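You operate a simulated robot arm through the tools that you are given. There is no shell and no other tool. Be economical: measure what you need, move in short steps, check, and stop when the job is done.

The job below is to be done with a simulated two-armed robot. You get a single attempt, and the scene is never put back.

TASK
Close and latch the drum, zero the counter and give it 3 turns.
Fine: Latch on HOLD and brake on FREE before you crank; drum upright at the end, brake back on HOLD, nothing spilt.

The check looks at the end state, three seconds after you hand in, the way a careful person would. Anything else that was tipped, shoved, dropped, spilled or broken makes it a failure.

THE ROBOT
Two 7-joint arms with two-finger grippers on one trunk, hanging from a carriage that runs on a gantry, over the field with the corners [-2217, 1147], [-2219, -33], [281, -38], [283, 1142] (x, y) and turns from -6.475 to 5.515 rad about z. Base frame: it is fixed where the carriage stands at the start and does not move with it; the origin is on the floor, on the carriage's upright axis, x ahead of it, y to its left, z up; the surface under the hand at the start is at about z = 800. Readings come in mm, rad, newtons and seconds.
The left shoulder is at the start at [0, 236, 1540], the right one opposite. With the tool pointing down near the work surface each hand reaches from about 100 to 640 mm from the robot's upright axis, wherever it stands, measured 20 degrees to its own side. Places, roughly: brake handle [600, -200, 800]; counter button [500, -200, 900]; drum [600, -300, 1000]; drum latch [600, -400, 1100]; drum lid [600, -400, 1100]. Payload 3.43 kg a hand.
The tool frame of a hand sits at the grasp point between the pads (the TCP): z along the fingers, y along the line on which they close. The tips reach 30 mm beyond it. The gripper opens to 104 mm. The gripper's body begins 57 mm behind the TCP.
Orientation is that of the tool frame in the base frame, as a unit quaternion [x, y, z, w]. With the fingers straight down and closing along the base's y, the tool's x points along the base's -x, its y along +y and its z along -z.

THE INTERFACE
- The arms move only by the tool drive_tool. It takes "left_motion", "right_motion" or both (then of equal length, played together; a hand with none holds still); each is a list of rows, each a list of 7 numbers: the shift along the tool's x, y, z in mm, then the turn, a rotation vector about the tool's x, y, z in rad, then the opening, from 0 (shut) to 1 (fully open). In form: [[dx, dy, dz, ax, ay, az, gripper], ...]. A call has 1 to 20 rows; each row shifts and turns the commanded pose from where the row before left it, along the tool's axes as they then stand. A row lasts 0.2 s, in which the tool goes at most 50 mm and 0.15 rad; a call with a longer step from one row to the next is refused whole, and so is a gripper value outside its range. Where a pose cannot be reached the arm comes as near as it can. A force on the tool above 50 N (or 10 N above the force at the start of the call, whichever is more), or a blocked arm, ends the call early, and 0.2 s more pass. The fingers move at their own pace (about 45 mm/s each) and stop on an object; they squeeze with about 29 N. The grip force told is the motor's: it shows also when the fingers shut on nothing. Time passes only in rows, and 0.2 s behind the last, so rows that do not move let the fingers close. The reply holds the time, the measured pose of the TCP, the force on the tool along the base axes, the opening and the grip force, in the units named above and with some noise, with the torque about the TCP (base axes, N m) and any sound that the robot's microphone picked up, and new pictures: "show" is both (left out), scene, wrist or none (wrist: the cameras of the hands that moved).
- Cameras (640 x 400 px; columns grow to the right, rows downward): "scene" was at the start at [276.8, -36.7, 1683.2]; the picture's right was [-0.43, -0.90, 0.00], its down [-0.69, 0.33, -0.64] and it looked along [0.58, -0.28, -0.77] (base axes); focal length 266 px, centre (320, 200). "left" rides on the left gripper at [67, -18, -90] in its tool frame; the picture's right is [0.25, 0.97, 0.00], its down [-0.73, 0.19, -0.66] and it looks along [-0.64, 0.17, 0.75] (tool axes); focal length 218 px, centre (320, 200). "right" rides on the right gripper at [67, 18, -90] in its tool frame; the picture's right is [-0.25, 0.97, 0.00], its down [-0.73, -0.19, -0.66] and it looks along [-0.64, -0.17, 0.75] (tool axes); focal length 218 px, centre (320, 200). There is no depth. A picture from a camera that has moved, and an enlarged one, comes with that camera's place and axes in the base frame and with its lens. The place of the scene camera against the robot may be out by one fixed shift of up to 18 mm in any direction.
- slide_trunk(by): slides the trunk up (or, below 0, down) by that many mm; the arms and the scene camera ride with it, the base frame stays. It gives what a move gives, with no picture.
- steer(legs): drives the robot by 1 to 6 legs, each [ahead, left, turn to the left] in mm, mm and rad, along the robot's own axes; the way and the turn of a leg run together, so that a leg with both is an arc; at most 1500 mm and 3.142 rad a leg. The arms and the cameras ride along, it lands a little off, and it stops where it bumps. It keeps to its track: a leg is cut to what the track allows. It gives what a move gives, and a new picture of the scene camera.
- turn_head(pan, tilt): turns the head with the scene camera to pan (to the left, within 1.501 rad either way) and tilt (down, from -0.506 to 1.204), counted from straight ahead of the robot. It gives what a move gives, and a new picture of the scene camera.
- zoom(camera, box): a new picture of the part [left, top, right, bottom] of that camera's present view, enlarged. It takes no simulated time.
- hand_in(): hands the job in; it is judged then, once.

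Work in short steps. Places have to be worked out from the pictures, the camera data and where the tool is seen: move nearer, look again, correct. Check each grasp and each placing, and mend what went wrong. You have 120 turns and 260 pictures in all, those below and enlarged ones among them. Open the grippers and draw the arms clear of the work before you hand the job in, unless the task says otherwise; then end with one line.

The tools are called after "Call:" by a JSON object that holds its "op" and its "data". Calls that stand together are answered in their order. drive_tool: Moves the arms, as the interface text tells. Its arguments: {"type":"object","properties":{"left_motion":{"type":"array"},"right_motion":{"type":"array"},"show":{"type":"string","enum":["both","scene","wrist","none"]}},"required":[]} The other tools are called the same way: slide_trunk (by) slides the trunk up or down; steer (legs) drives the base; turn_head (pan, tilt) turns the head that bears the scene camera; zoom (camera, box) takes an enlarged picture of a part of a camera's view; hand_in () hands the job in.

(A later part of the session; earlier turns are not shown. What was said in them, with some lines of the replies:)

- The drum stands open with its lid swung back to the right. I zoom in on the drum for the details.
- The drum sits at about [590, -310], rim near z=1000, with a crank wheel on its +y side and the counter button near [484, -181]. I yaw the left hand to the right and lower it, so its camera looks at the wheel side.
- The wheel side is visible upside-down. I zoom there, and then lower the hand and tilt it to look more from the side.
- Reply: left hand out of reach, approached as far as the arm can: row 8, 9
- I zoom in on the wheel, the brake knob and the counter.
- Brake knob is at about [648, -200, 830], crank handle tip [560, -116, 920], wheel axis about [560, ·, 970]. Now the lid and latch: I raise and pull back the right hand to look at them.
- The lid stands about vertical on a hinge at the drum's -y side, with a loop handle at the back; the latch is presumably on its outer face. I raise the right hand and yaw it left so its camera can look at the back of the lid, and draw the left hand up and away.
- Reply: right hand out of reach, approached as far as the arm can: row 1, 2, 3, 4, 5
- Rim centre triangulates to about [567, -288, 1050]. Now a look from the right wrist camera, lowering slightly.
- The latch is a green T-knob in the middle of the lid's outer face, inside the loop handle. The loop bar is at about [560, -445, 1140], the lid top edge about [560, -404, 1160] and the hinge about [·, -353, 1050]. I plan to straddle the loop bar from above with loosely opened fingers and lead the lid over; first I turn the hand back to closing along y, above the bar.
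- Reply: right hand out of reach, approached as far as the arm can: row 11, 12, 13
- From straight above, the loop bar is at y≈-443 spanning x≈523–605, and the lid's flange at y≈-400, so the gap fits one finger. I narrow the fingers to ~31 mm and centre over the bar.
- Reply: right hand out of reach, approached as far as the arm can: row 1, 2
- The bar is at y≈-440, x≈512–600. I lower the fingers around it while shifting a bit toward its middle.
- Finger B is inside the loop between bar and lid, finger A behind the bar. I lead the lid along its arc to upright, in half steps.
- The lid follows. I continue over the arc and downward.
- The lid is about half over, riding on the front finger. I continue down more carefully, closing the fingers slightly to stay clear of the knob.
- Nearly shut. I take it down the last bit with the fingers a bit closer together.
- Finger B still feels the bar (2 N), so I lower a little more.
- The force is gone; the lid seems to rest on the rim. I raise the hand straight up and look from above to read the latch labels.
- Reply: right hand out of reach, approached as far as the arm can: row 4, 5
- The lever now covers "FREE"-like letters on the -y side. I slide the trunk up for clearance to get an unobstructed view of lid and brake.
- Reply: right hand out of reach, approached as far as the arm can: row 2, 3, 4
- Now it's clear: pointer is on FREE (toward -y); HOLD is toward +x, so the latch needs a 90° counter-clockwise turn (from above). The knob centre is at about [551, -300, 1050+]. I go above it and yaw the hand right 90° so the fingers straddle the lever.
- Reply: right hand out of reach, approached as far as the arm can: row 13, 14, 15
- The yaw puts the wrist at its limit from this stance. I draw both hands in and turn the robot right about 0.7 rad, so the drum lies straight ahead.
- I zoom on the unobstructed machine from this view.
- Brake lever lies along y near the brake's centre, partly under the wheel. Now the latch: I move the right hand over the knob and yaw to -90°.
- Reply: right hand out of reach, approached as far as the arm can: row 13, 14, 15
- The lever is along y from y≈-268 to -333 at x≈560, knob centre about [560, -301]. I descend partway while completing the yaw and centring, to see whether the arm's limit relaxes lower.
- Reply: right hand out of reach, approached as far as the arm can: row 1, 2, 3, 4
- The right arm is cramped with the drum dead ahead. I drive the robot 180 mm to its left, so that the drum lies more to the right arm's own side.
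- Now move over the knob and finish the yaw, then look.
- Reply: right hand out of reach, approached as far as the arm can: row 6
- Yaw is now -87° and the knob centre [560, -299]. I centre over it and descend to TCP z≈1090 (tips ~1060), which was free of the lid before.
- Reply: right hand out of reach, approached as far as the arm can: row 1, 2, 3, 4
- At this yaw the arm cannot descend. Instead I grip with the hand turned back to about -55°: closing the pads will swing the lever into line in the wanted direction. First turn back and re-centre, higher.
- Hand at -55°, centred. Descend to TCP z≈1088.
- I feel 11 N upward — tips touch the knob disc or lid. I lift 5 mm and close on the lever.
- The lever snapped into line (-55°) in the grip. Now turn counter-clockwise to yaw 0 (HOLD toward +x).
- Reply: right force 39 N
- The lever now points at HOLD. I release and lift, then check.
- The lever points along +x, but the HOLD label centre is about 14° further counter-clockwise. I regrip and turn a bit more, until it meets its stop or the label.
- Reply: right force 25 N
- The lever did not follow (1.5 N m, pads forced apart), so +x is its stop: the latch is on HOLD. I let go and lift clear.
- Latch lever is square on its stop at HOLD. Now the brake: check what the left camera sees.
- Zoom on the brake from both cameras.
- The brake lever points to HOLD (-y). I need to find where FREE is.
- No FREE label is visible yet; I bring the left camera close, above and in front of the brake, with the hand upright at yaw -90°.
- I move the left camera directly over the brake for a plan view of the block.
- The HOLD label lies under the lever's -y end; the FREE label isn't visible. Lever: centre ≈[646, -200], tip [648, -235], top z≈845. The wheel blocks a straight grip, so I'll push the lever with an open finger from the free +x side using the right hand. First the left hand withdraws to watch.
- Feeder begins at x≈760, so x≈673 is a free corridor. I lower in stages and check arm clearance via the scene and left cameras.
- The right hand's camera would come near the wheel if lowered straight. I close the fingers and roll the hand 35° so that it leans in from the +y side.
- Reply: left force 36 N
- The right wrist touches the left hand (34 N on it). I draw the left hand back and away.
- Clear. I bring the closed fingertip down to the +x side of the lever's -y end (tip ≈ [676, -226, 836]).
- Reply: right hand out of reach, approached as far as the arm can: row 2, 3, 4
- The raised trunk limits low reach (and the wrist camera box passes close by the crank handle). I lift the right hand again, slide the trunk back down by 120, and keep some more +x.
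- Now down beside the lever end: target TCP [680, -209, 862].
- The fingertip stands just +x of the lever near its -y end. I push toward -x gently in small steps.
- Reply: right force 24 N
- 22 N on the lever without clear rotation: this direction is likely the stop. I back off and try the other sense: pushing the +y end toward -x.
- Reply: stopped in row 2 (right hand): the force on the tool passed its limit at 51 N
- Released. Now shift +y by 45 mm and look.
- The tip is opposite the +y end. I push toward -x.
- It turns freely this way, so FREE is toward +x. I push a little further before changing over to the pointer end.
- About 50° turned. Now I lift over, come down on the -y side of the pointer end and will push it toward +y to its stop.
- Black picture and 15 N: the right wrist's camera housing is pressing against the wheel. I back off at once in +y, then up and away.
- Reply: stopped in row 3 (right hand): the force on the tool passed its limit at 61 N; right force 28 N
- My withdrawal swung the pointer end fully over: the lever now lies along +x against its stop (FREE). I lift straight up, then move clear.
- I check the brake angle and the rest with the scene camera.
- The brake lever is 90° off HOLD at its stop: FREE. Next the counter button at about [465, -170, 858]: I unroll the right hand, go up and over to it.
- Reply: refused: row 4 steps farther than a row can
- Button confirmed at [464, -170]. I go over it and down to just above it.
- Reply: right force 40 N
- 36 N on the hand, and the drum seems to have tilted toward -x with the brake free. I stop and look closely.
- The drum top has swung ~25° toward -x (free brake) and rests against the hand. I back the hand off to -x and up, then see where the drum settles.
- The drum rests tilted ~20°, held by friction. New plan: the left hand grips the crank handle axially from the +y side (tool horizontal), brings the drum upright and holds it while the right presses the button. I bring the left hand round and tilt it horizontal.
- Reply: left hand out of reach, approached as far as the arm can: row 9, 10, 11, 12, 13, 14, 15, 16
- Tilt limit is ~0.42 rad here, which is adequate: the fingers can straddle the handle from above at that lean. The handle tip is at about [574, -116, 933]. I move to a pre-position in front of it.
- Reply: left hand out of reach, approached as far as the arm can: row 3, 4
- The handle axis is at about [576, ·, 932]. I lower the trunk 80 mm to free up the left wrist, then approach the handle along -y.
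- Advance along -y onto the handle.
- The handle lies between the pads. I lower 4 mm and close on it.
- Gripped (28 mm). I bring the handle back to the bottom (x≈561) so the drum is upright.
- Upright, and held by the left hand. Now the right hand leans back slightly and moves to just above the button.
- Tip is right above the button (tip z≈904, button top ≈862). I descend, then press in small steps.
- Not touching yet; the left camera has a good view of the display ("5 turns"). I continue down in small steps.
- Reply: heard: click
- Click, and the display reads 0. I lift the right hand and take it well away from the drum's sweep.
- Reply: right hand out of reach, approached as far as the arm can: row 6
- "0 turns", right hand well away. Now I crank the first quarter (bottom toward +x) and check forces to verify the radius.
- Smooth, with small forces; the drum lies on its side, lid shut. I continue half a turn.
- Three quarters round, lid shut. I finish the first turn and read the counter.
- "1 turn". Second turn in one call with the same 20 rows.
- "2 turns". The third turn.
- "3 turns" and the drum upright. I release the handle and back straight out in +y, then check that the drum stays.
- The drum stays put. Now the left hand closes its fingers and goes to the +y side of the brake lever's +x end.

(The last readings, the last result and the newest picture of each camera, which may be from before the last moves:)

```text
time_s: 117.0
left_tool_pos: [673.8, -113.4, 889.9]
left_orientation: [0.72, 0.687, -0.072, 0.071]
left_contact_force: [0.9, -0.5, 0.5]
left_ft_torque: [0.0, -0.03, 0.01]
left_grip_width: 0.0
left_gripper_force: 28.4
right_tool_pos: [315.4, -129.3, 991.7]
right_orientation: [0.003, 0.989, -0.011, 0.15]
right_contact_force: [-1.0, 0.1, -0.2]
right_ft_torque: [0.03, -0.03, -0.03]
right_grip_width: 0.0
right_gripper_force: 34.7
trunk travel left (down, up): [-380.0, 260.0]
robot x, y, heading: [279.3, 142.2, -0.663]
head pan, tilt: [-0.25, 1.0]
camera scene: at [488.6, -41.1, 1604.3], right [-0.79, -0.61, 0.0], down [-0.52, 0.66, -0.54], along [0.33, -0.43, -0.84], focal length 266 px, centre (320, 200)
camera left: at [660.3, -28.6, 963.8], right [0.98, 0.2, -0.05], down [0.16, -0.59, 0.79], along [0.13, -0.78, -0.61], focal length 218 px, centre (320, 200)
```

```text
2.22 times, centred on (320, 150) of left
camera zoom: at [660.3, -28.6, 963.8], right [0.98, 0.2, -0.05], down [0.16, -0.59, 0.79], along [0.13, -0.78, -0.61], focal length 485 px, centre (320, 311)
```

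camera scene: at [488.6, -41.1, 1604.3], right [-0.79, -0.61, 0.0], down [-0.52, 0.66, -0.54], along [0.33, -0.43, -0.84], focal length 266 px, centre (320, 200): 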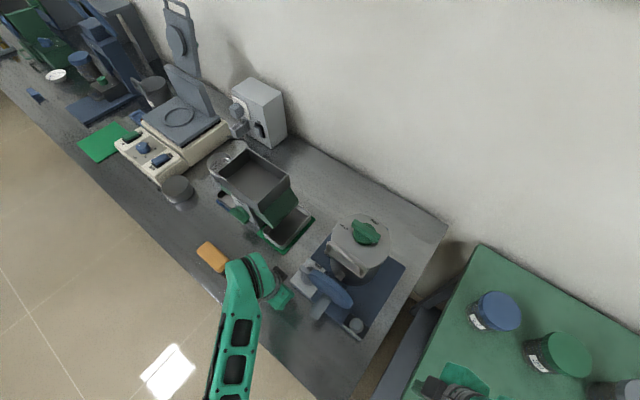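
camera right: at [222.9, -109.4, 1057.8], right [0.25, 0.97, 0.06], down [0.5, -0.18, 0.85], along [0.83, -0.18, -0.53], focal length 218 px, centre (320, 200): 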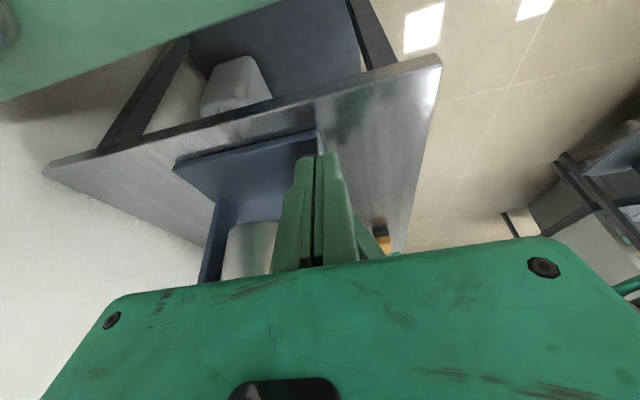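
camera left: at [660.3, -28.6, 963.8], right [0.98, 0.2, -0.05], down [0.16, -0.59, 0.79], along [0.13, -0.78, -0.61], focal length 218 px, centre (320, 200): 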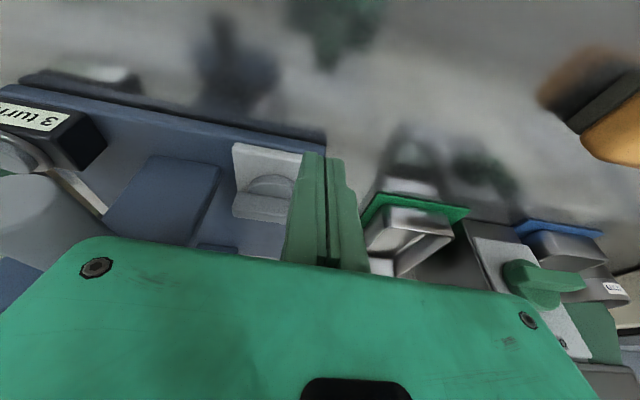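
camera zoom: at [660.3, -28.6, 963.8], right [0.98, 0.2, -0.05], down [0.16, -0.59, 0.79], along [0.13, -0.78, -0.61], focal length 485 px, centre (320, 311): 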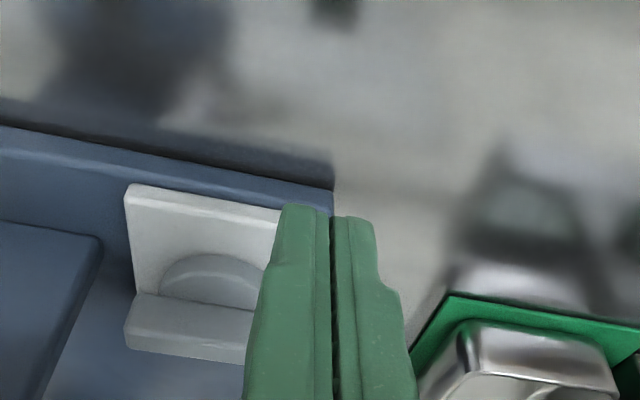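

Aligned with the lever's +x end. I lower to lever height and push toward -y in small steps.

Call:
{"op": "drive_tool", "data": {"left_motion": [[-22, 0.6, 16.5, 0, 0, 0, 0], [-22, 0.6, 16.5, 0, 0, 0, 0], [-6, 0.3, 1.2, 0, 0, 0, 0], [-6, 0.3, 1.2, 0, 0, 0, 0], [-6, 0.3, 1.2, 0, 0, 0, 0], [-6, 0.3, 1.2, 0, 0, 0, 0], [-6, 0.3, 1.2, 0, 0, 0, 0]]}}

Call:
{"op": "zoom", "data": {"camera": "left", "box": [200, 60, 440, 240]}}

Call:
{"op": "zoom", "data": {"camera": "scene", "box": [270, 210, 400, 340]}}

```text
time_s: 118.4
left_tool_pos: [675.5, -167.5, 853.1]
left_orientation: [0.719, 0.689, -0.065, 0.062]
left_contact_force: [5.8, 28.8, -1.5]
left_ft_torque: [-2.94, 0.33, -1.56]
left_grip_width: 0.1
left_gripper_force: 29.2
right_tool_pos: [317.6, -123.3, 991.1]
right_orientation: [0.002, 0.989, -0.008, 0.151]
right_contact_force: [0.9, -0.3, 0.4]
right_ft_torque: [0.0, 0.0, 0.0]
right_grip_width: 0.0
right_gripper_force: 34.9
trunk travel left (down, up): [-380.0, 260.0]
robot x, y, heading: [279.0, 140.4, -0.66]
head pan, tilt: [-0.25, 1.0]
stopped in row 6 (left hand): the force on the tool passed its limit at 54 N (the readings are from after the stop); the commanded pose is now the measured one
camera scene: at [489.6, -36.2, 1603.5], right [-0.79, -0.62, 0.0], down [-0.52, 0.66, -0.54], along [0.33, -0.42, -0.84], focal length 266 px, centre (320, 200)
camera left: at [661.0, -83.8, 929.9], right [0.98, 0.21, -0.04], down [0.16, -0.61, 0.78], along [0.13, -0.77, -0.63], focal length 218 px, centre (320, 200)
```

scene: 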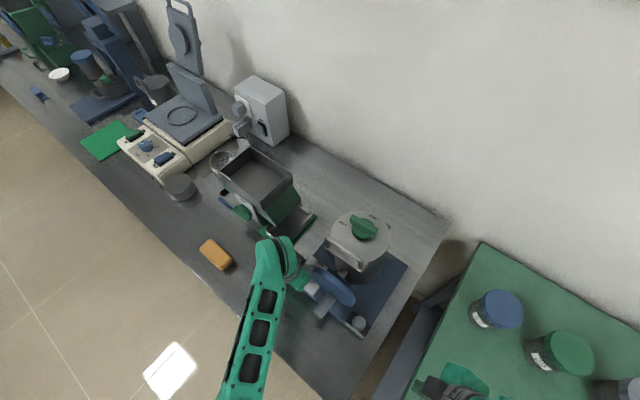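
left: 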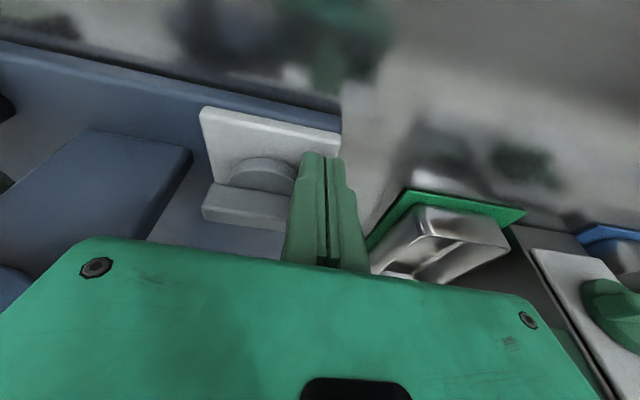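

```text
2.22 times, centred on (320, 150) of left
camera zoom: at [661.0, -83.8, 929.9], right [0.98, 0.21, -0.04], down [0.16, -0.61, 0.78], along [0.13, -0.77, -0.63], focal length 485 px, centre (320, 311)
```

zoom: 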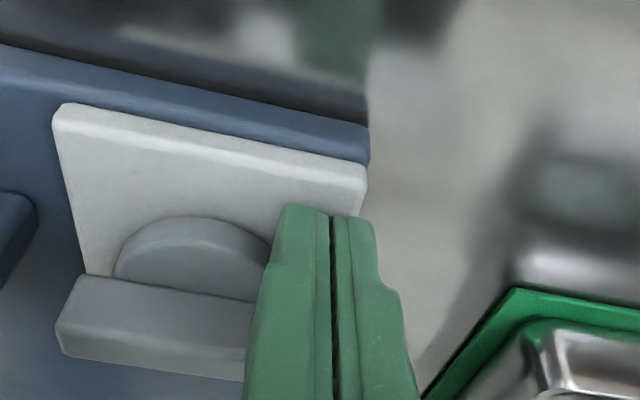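

```text
3.08 times, centred on (335, 275) of scene
camera zoom: at [489.6, -36.2, 1603.5], right [-0.79, -0.62, 0.0], down [-0.52, 0.66, -0.54], along [0.33, -0.42, -0.84], focal length 819 px, centre (274, -31)
```

zoom: 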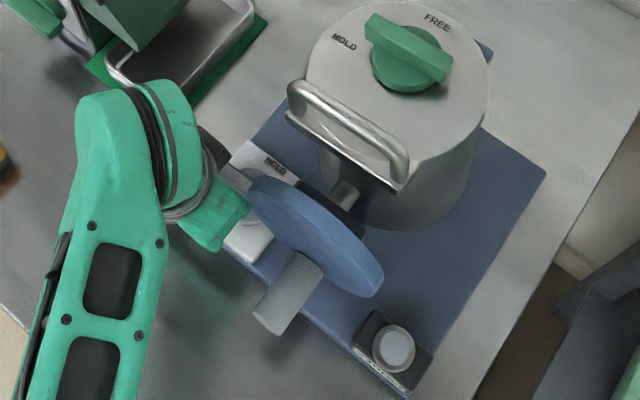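

The gripper body touched the wheel rim (x≈622), not the lever. I back off, open to ~40 mm and shift +x, so that only the -x finger pushes the lever with the body clear of the wheel.

Call:
{"op": "drive_tool", "data": {"left_motion": [[10, 0, -2, 0, 0, 0, 0], [12, 0, -2, 0, 0, 0, 0.2], [0, 11, 0, 0, 0, 0, 0.4], [0, 12, 0, 0, 0, 0, 0.4], [0, 0, 0, 0, 0, 0, 0.4]]}}

Call:
{"op": "zoom", "data": {"camera": "left", "box": [160, 60, 440, 260]}}

Call:
{"op": "zoom", "data": {"camera": "scene", "box": [270, 210, 400, 340]}}

```text
time_s: 119.6
left_tool_pos: [697.0, -155.9, 859.4]
left_orientation: [0.72, 0.688, -0.069, 0.067]
left_contact_force: [0.3, 0.3, -0.8]
left_ft_torque: [-0.01, -0.02, 0.0]
left_grip_width: 41.5
left_gripper_force: 0.0
right_tool_pos: [313.8, -127.5, 993.2]
right_orientation: [0.002, 0.989, -0.01, 0.15]
right_contact_force: [0.1, -0.7, -0.2]
right_ft_torque: [0.0, -0.04, -0.02]
right_grip_width: 0.4
right_gripper_force: 34.7
trunk travel left (down, up): [-380.0, 260.0]
robot x, y, heading: [278.0, 141.5, -0.663]
head pan, tilt: [-0.25, 1.0]
camera scene: at [488.8, -39.7, 1604.2], right [-0.79, -0.62, 0.0], down [-0.52, 0.66, -0.54], along [0.33, -0.43, -0.84], focal length 266 px, centre (320, 200)
camera left: at [683.9, -71.6, 933.6], right [0.98, 0.2, -0.05], down [0.16, -0.6, 0.78], along [0.13, -0.77, -0.62], focal length 218 px, centre (320, 200)
```

scene: 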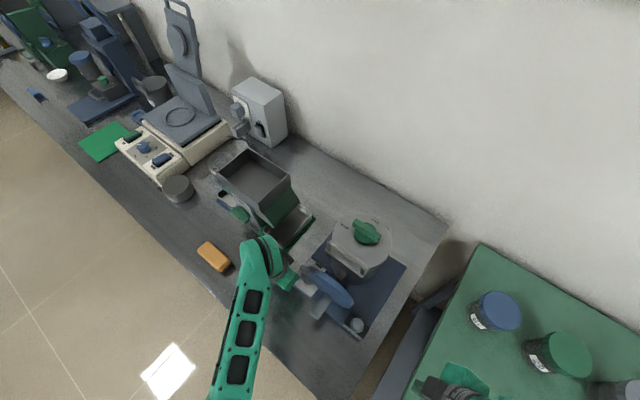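
left: 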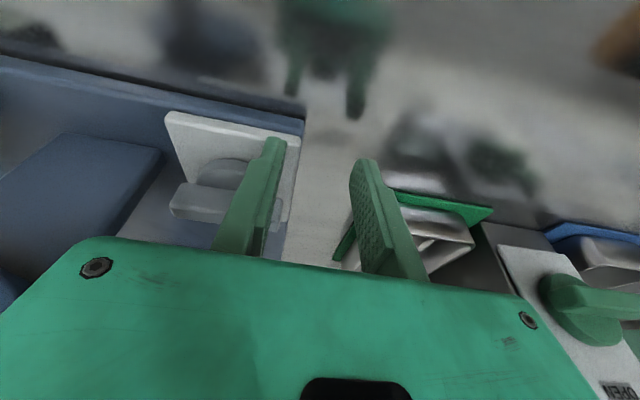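

```text
2.00 times, centred on (300, 160) of left
camera zoom: at [683.9, -71.6, 933.6], right [0.98, 0.2, -0.05], down [0.16, -0.6, 0.78], along [0.13, -0.77, -0.62], focal length 436 px, centre (360, 280)
```

zoom: 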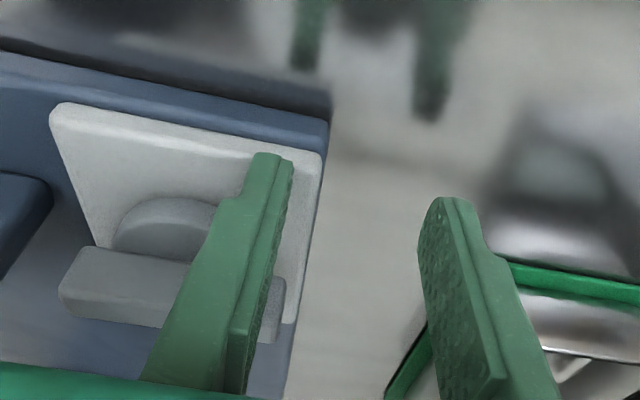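

```text
3.08 times, centred on (335, 275) of scene
camera zoom: at [488.8, -39.7, 1604.2], right [-0.79, -0.62, 0.0], down [-0.52, 0.66, -0.54], along [0.33, -0.43, -0.84], focal length 819 px, centre (274, -31)
```

zoom: 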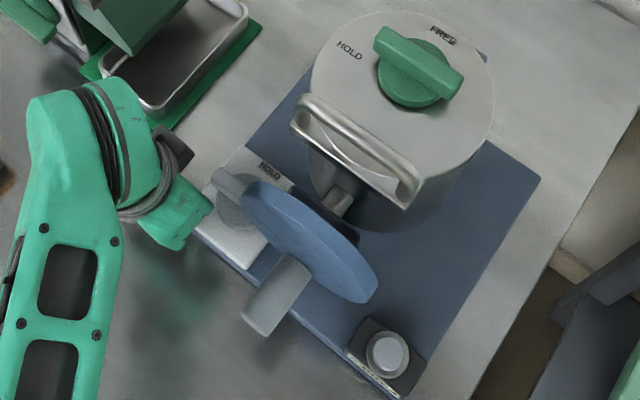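

Good alignment now: the -x finger overlaps the lever's +x end and the body clears the wheel. I push toward -y.

Call:
{"op": "drive_tool", "data": {"left_motion": [[-7, 0.3, -0.6, 0, 0, 0, 0.4], [-7, 0.3, 1.3, 0, 0, 0, 0.4], [-7, 0.3, 1.3, 0, 0, 0, 0.4], [-6, 0.3, 1.2, 0, 0, 0, 0.4], [-6, 0.3, 1.2, 0, 0, 0, 0.4], [-6, 0.3, 1.2, 0, 0, 0, 0.4]], "show": "wrist"}}

Call:
{"op": "zoom", "data": {"camera": "left", "box": [160, 60, 440, 260]}}

```text
time_s: 121.0
left_tool_pos: [700.5, -195.5, 861.4]
left_orientation: [0.719, 0.689, -0.067, 0.068]
left_contact_force: [11.9, 2.3, -4.0]
left_ft_torque: [0.08, -0.35, -0.08]
left_grip_width: 36.3
left_gripper_force: 0.2
right_tool_pos: [316.6, -127.1, 992.8]
right_orientation: [0.003, 0.988, -0.01, 0.151]
right_contact_force: [0.4, -0.7, 0.2]
right_ft_torque: [0.04, 0.02, 0.02]
right_grip_width: 0.1
right_gripper_force: 35.1
trunk travel left (down, up): [-380.0, 260.0]
robot x, y, heading: [279.9, 139.9, -0.657]
head pan, tilt: [-0.25, 1.0]
camera left: at [686.1, -111.1, 937.1], right [0.98, 0.21, -0.04], down [0.16, -0.6, 0.79], along [0.14, -0.77, -0.62], focal length 218 px, centre (320, 200)
```

left: 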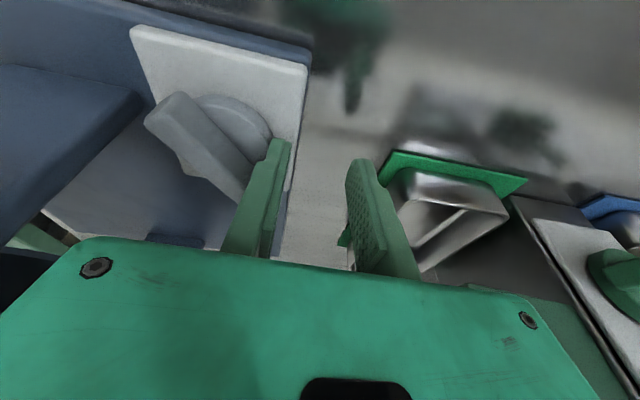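

```text
2.00 times, centred on (300, 160) of left
camera zoom: at [686.1, -111.1, 937.1], right [0.98, 0.21, -0.04], down [0.16, -0.6, 0.79], along [0.14, -0.77, -0.62], focal length 436 px, centre (360, 280)
```

zoom: 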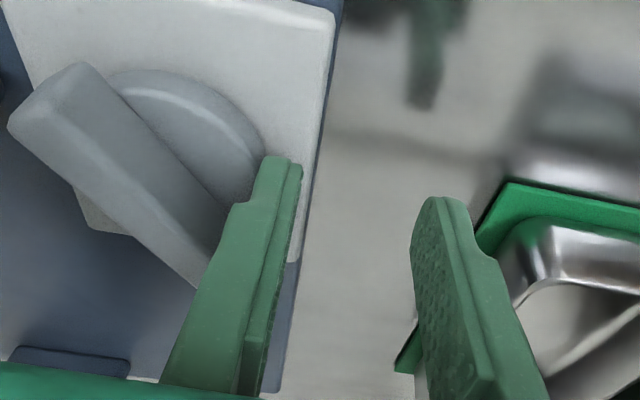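

It has turned ~45° toward HOLD. I continue -y and then sweep -x to the stop.

Call:
{"op": "drive_tool", "data": {"left_motion": [[-6, 0, 1.2, 0, 0, 0, 0.4], [-6, 0, 1.2, 0, 0, 0, 0.4], [-6, 0, 1.2, 0, 0, 0, 0.4], [-5, -2, 1, 0, 0, 0, 0.4], [-2, -4, 0, 0, 0, 0, 0.4], [0, -4, 0, 0, 0, 0, 0.4], [0, -4, 0, 0, 0, 0, 0.4]], "show": "wrist"}}

Call:
{"op": "zoom", "data": {"camera": "left", "box": [160, 0, 440, 200]}}

```text
time_s: 122.6
left_tool_pos: [692.7, -218.4, 862.0]
left_orientation: [0.72, 0.688, -0.064, 0.072]
left_contact_force: [34.2, -4.0, -20.4]
left_ft_torque: [-0.25, -1.22, -0.19]
left_grip_width: 26.1
left_gripper_force: 0.1
right_tool_pos: [321.2, -129.0, 992.6]
right_orientation: [0.003, 0.988, -0.01, 0.153]
right_contact_force: [-0.8, 0.6, 0.1]
right_ft_torque: [-0.02, -0.01, 0.02]
right_grip_width: 0.0
right_gripper_force: 35.2
trunk travel left (down, up): [-380.0, 260.0]
robot x, y, heading: [279.8, 138.2, -0.658]
head pan, tilt: [-0.25, 1.0]
camera left: at [676.7, -134.7, 937.0], right [0.98, 0.21, -0.03], down [0.15, -0.6, 0.79], along [0.14, -0.77, -0.62], focal length 218 px, centre (320, 200)
```

left: 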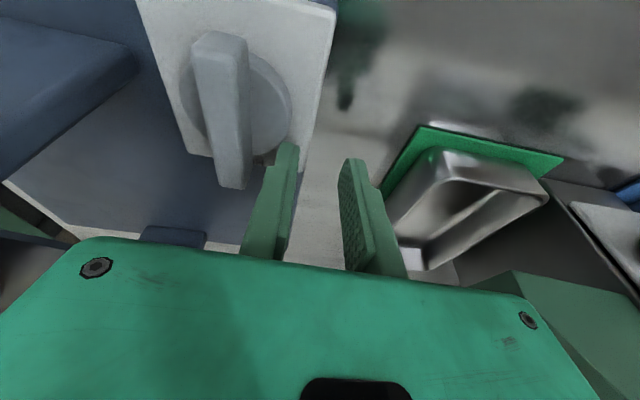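

```text
2.00 times, centred on (300, 100) of left
camera zoom: at [676.7, -134.7, 937.0], right [0.98, 0.21, -0.03], down [0.15, -0.6, 0.79], along [0.14, -0.77, -0.62], focal length 436 px, centre (360, 400)
```

zoom: 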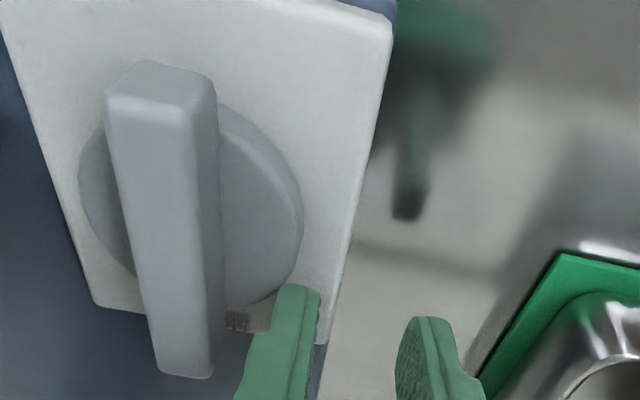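

The lever seems at or nearly at HOLD, the finger now presses on the knob's disc. I back off +x, lift, and look.

Call:
{"op": "drive_tool", "data": {"left_motion": [[0, 6, 0, 0, 0, 0, 0.4], [0, 6, 0, 0, 0, 0, 0.4], [0, 2, -30, 0, 0, 0, 0.4], [0, 0, -40, 0, 0, 0, 0.4], [0, 0, -40, 0, 0, 0, 0.4], [0, 0, -40, 0, 0, 0, 0.4]]}}

Call:
{"op": "zoom", "data": {"camera": "left", "box": [180, 0, 380, 140]}}

Call:
{"op": "zoom", "data": {"camera": "scene", "box": [280, 240, 340, 310]}}

```text
time_s: 124.0
left_tool_pos: [697.5, -194.1, 1009.3]
left_orientation: [0.719, 0.688, -0.068, 0.067]
left_contact_force: [0.3, 1.1, 0.3]
left_ft_torque: [0.01, 0.01, -0.02]
left_grip_width: 41.2
left_gripper_force: 0.1
right_tool_pos: [314.3, -128.4, 992.1]
right_orientation: [0.002, 0.989, -0.009, 0.151]
right_contact_force: [0.1, 0.1, 0.1]
right_ft_torque: [0.04, 0.0, 0.0]
right_grip_width: 0.1
right_gripper_force: 34.9
trunk travel left (down, up): [-380.0, 260.0]
robot x, y, heading: [280.8, 140.0, -0.658]
head pan, tilt: [-0.25, 1.0]
camera scene: at [489.0, -39.8, 1604.2], right [-0.79, -0.62, 0.0], down [-0.52, 0.66, -0.54], along [0.33, -0.43, -0.84], focal length 266 px, centre (320, 200)
camera left: at [684.6, -110.0, 1084.2], right [0.98, 0.2, -0.05], down [0.16, -0.6, 0.78], along [0.13, -0.77, -0.62], focal length 218 px, centre (320, 200)
```

scene: 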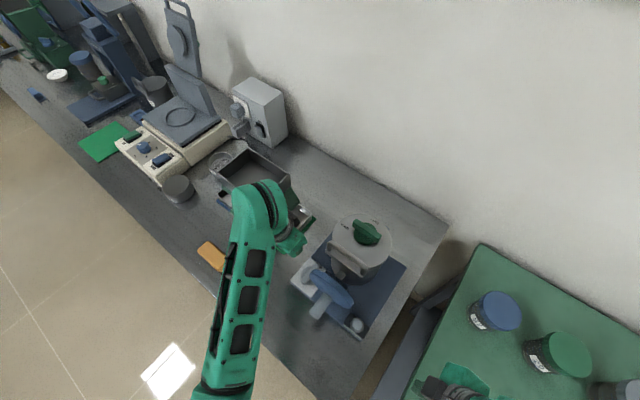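
left: 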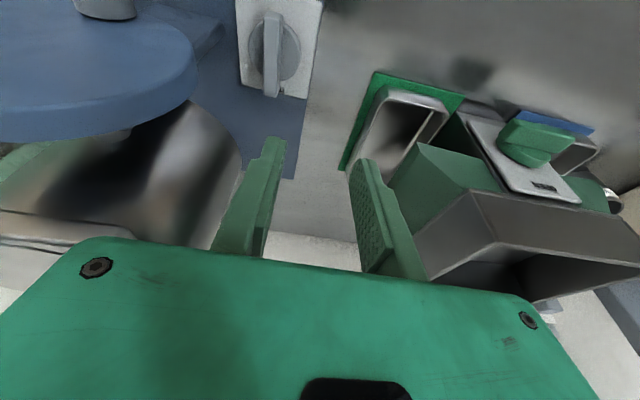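

```text
2.86 times, centred on (280, 70) of left
camera zoom: at [684.6, -110.0, 1084.2], right [0.98, 0.2, -0.05], down [0.16, -0.6, 0.78], along [0.13, -0.77, -0.62], focal length 624 px, centre (434, 571)
```

zoom: 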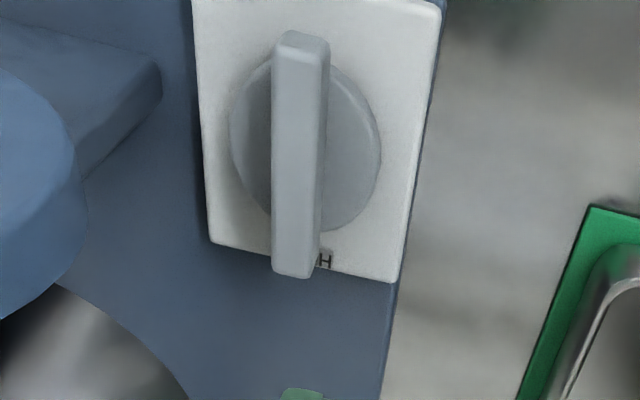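

```text
5.71 times, centred on (310, 275) of scene
camera zoom: at [489.0, -39.8, 1604.2], right [-0.79, -0.62, 0.0], down [-0.52, 0.66, -0.54], along [0.33, -0.43, -0.84], focal length 1521 px, centre (377, -229)
```

zoom: 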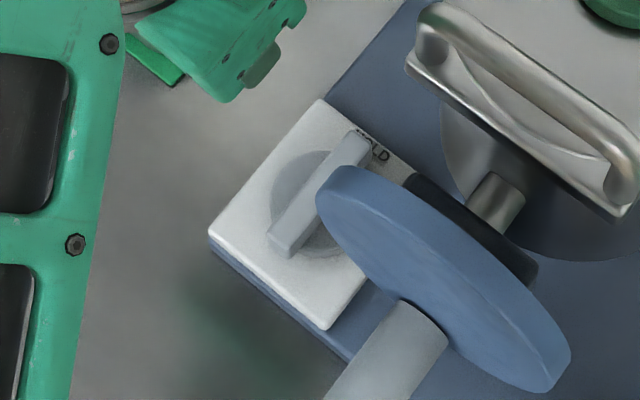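

The brake lever lies squared over HOLD again. I draw both hands clear, open the grippers, and take final looks.

Call:
{"op": "drive_tool", "data": {"left_motion": [[15, 5, -40, 0, 0, 0, 0.6], [25, 5, -35, 0, 0, 0, 1], [35, 5, -25, 0, 0, 0, 1], [40, 5, -10, 0, 0, 0, 1], [40, 0, -10, 0, 0, 0, 1], [40, 0, 0, 0, 0, 0, 1], [40, 0, 0, 0, 0, 0, 1], [40, 0, 0, 0, 0, 0, 1]], "right_motion": [[0, 0, -10, 0, 0, 0, 0.5], [0, 0, -10, 0, 0, 0, 1], [0, 0, -10, 0, 0, 0, 1], [0, 0, -10, 0, 0, 0, 1], [0, 0, 0, 0, 0, 0, 1], [0, 0, 0, 0, 0, 0, 1], [0, 0, 0, 0, 0, 0, 1], [0, 0, 0, 0, 0, 0, 1]]}}

Call:
{"op": "zoom", "data": {"camera": "scene", "box": [280, 210, 420, 350]}}

Call:
{"op": "zoom", "data": {"camera": "left", "box": [150, 60, 400, 250]}}

```text
time_s: 125.8
left_tool_pos: [731.8, 101.9, 1074.6]
left_orientation: [0.72, 0.687, -0.069, 0.067]
left_contact_force: [-0.1, 0.4, -0.3]
left_ft_torque: [0.02, -0.01, 0.01]
left_grip_width: 104.2
left_gripper_force: 0.0
right_tool_pos: [319.4, -137.5, 1025.6]
right_orientation: [0.002, 0.989, -0.008, 0.15]
right_contact_force: [1.0, -0.2, -0.5]
right_ft_torque: [0.0, 0.02, 0.05]
right_grip_width: 104.1
right_gripper_force: 0.1
right hand out of reach, approached as far as the arm can: row 1, 2, 3, 4
trunk travel left (down, up): [-380.0, 260.0]
robot x, y, heading: [278.4, 140.3, -0.655]
head pan, tilt: [-0.25, 1.0]
camera scene: at [488.7, -39.4, 1604.1], right [-0.79, -0.62, 0.0], down [-0.52, 0.66, -0.54], along [0.33, -0.43, -0.84], focal length 266 px, centre (320, 200)
camera right: at [226.6, -119.2, 1090.9], right [0.25, 0.97, 0.06], down [0.5, -0.18, 0.85], along [0.83, -0.18, -0.53], focal length 218 px, centre (320, 200)
camera left: at [717.1, 185.1, 1150.2], right [0.98, 0.2, -0.05], down [0.16, -0.6, 0.78], along [0.13, -0.77, -0.62], focal length 218 px, centre (320, 200)
```

scene: 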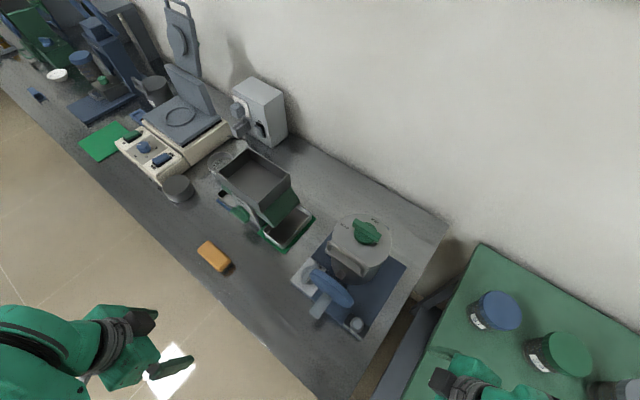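
right: 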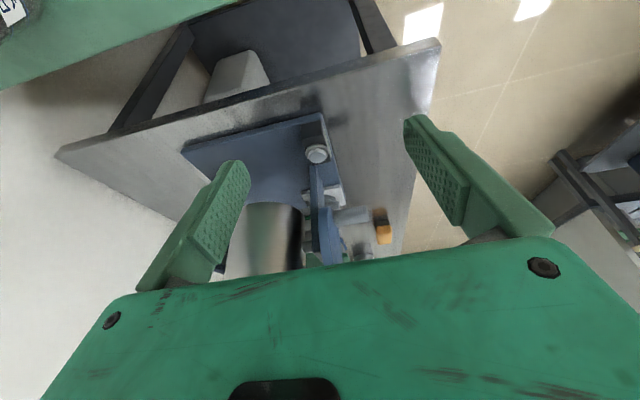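
left: 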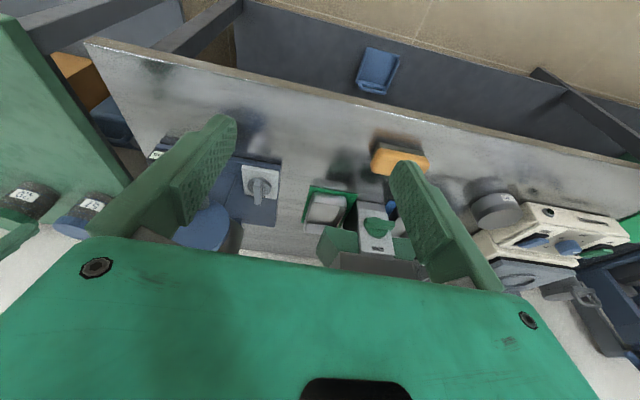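

```text
2.86 times, centred on (350, 280) of scene
camera zoom: at [488.7, -39.4, 1604.1], right [-0.79, -0.62, 0.0], down [-0.52, 0.66, -0.54], along [0.33, -0.43, -0.84], focal length 760 px, centre (234, -29)
```

zoom: 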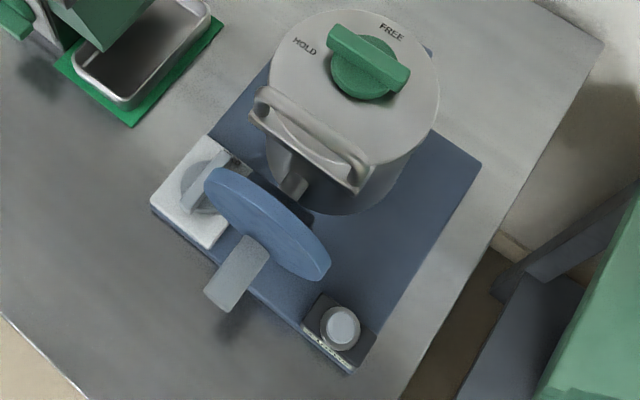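

```text
2.11 times, centred on (275, 155) of left
camera zoom: at [717.1, 185.1, 1150.2], right [0.98, 0.2, -0.05], down [0.16, -0.6, 0.78], along [0.13, -0.77, -0.62], focal length 460 px, centre (415, 295)
```

zoom: 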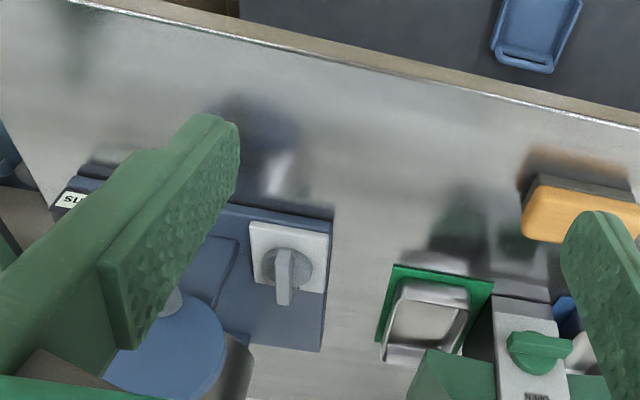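

Everything looks right; one last look at the counter and handle position with the left camera.

Call:
{"op": "drive_tool", "data": {"left_motion": [[0, -40, 0, 0, 0, 0, 1], [0, -40, 0, 0, 0, 0, 1], [0, -40, 0, 0, 0, 0, 1], [0, -30, 0, 0, 0, 0, 1]], "show": "wrist"}}

Call:
{"op": "zoom", "data": {"camera": "left", "box": [200, 100, 420, 250]}}

```text
time_s: 126.8
left_tool_pos: [580.0, 107.7, 1074.7]
left_orientation: [0.719, 0.688, -0.068, 0.067]
left_contact_force: [0.2, -0.1, 0.6]
left_ft_torque: [-0.04, -0.02, -0.02]
left_grip_width: 104.0
left_gripper_force: 0.1
right_tool_pos: [319.1, -138.7, 1026.0]
right_orientation: [0.002, 0.989, -0.009, 0.149]
right_contact_force: [-0.5, -0.1, 0.3]
right_ft_torque: [-0.01, -0.04, 0.0]
right_grip_width: 104.2
right_gripper_force: 0.1
trunk travel left (down, up): [-380.0, 260.0]
robot x, y, heading: [280.4, 139.7, -0.661]
head pan, tilt: [-0.25, 1.0]
camera left: at [566.1, 191.8, 1149.0], right [0.98, 0.2, -0.05], down [0.16, -0.6, 0.78], along [0.13, -0.77, -0.62], focal length 218 px, centre (320, 200)
```

left: 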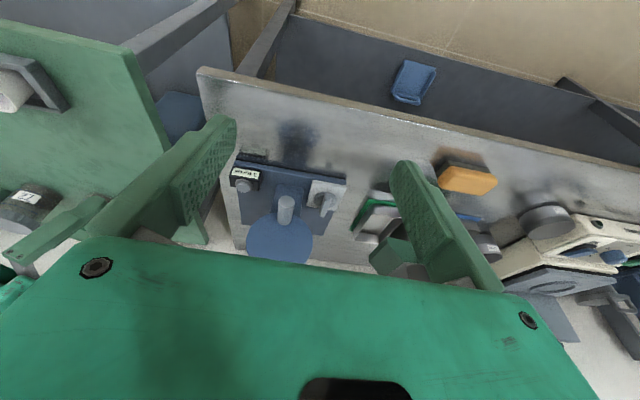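

```text
2.67 times, centred on (310, 175) of left
camera zoom: at [566.1, 191.8, 1149.0], right [0.98, 0.2, -0.05], down [0.16, -0.6, 0.78], along [0.13, -0.77, -0.62], focal length 582 px, centre (347, 267)
```

zoom: 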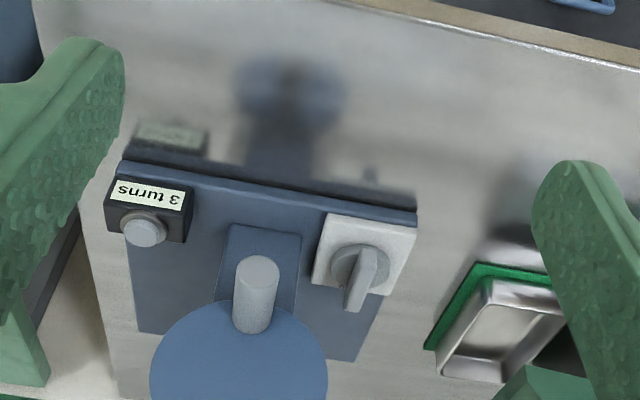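

The display reads "3 turns". The handle is at the bottom, so the drum is upright, the lid is shut with its latch on HOLD, and the brake is back on HOLD. Both hands are open and clear, so I hand in.

Call:
{"op": "hand_in", "data": {}}

```text
The job is handed in.
```

The drum is closed and latched on HOLD. The counter was zeroed and reads 3 turns, the drum is upright, and the brake is back on HOLD. I saw nothing spilt. While the brake was FREE, before zeroing, my hand knocked the drum about 20° off upright, so I set it upright again before pressing the counter button.
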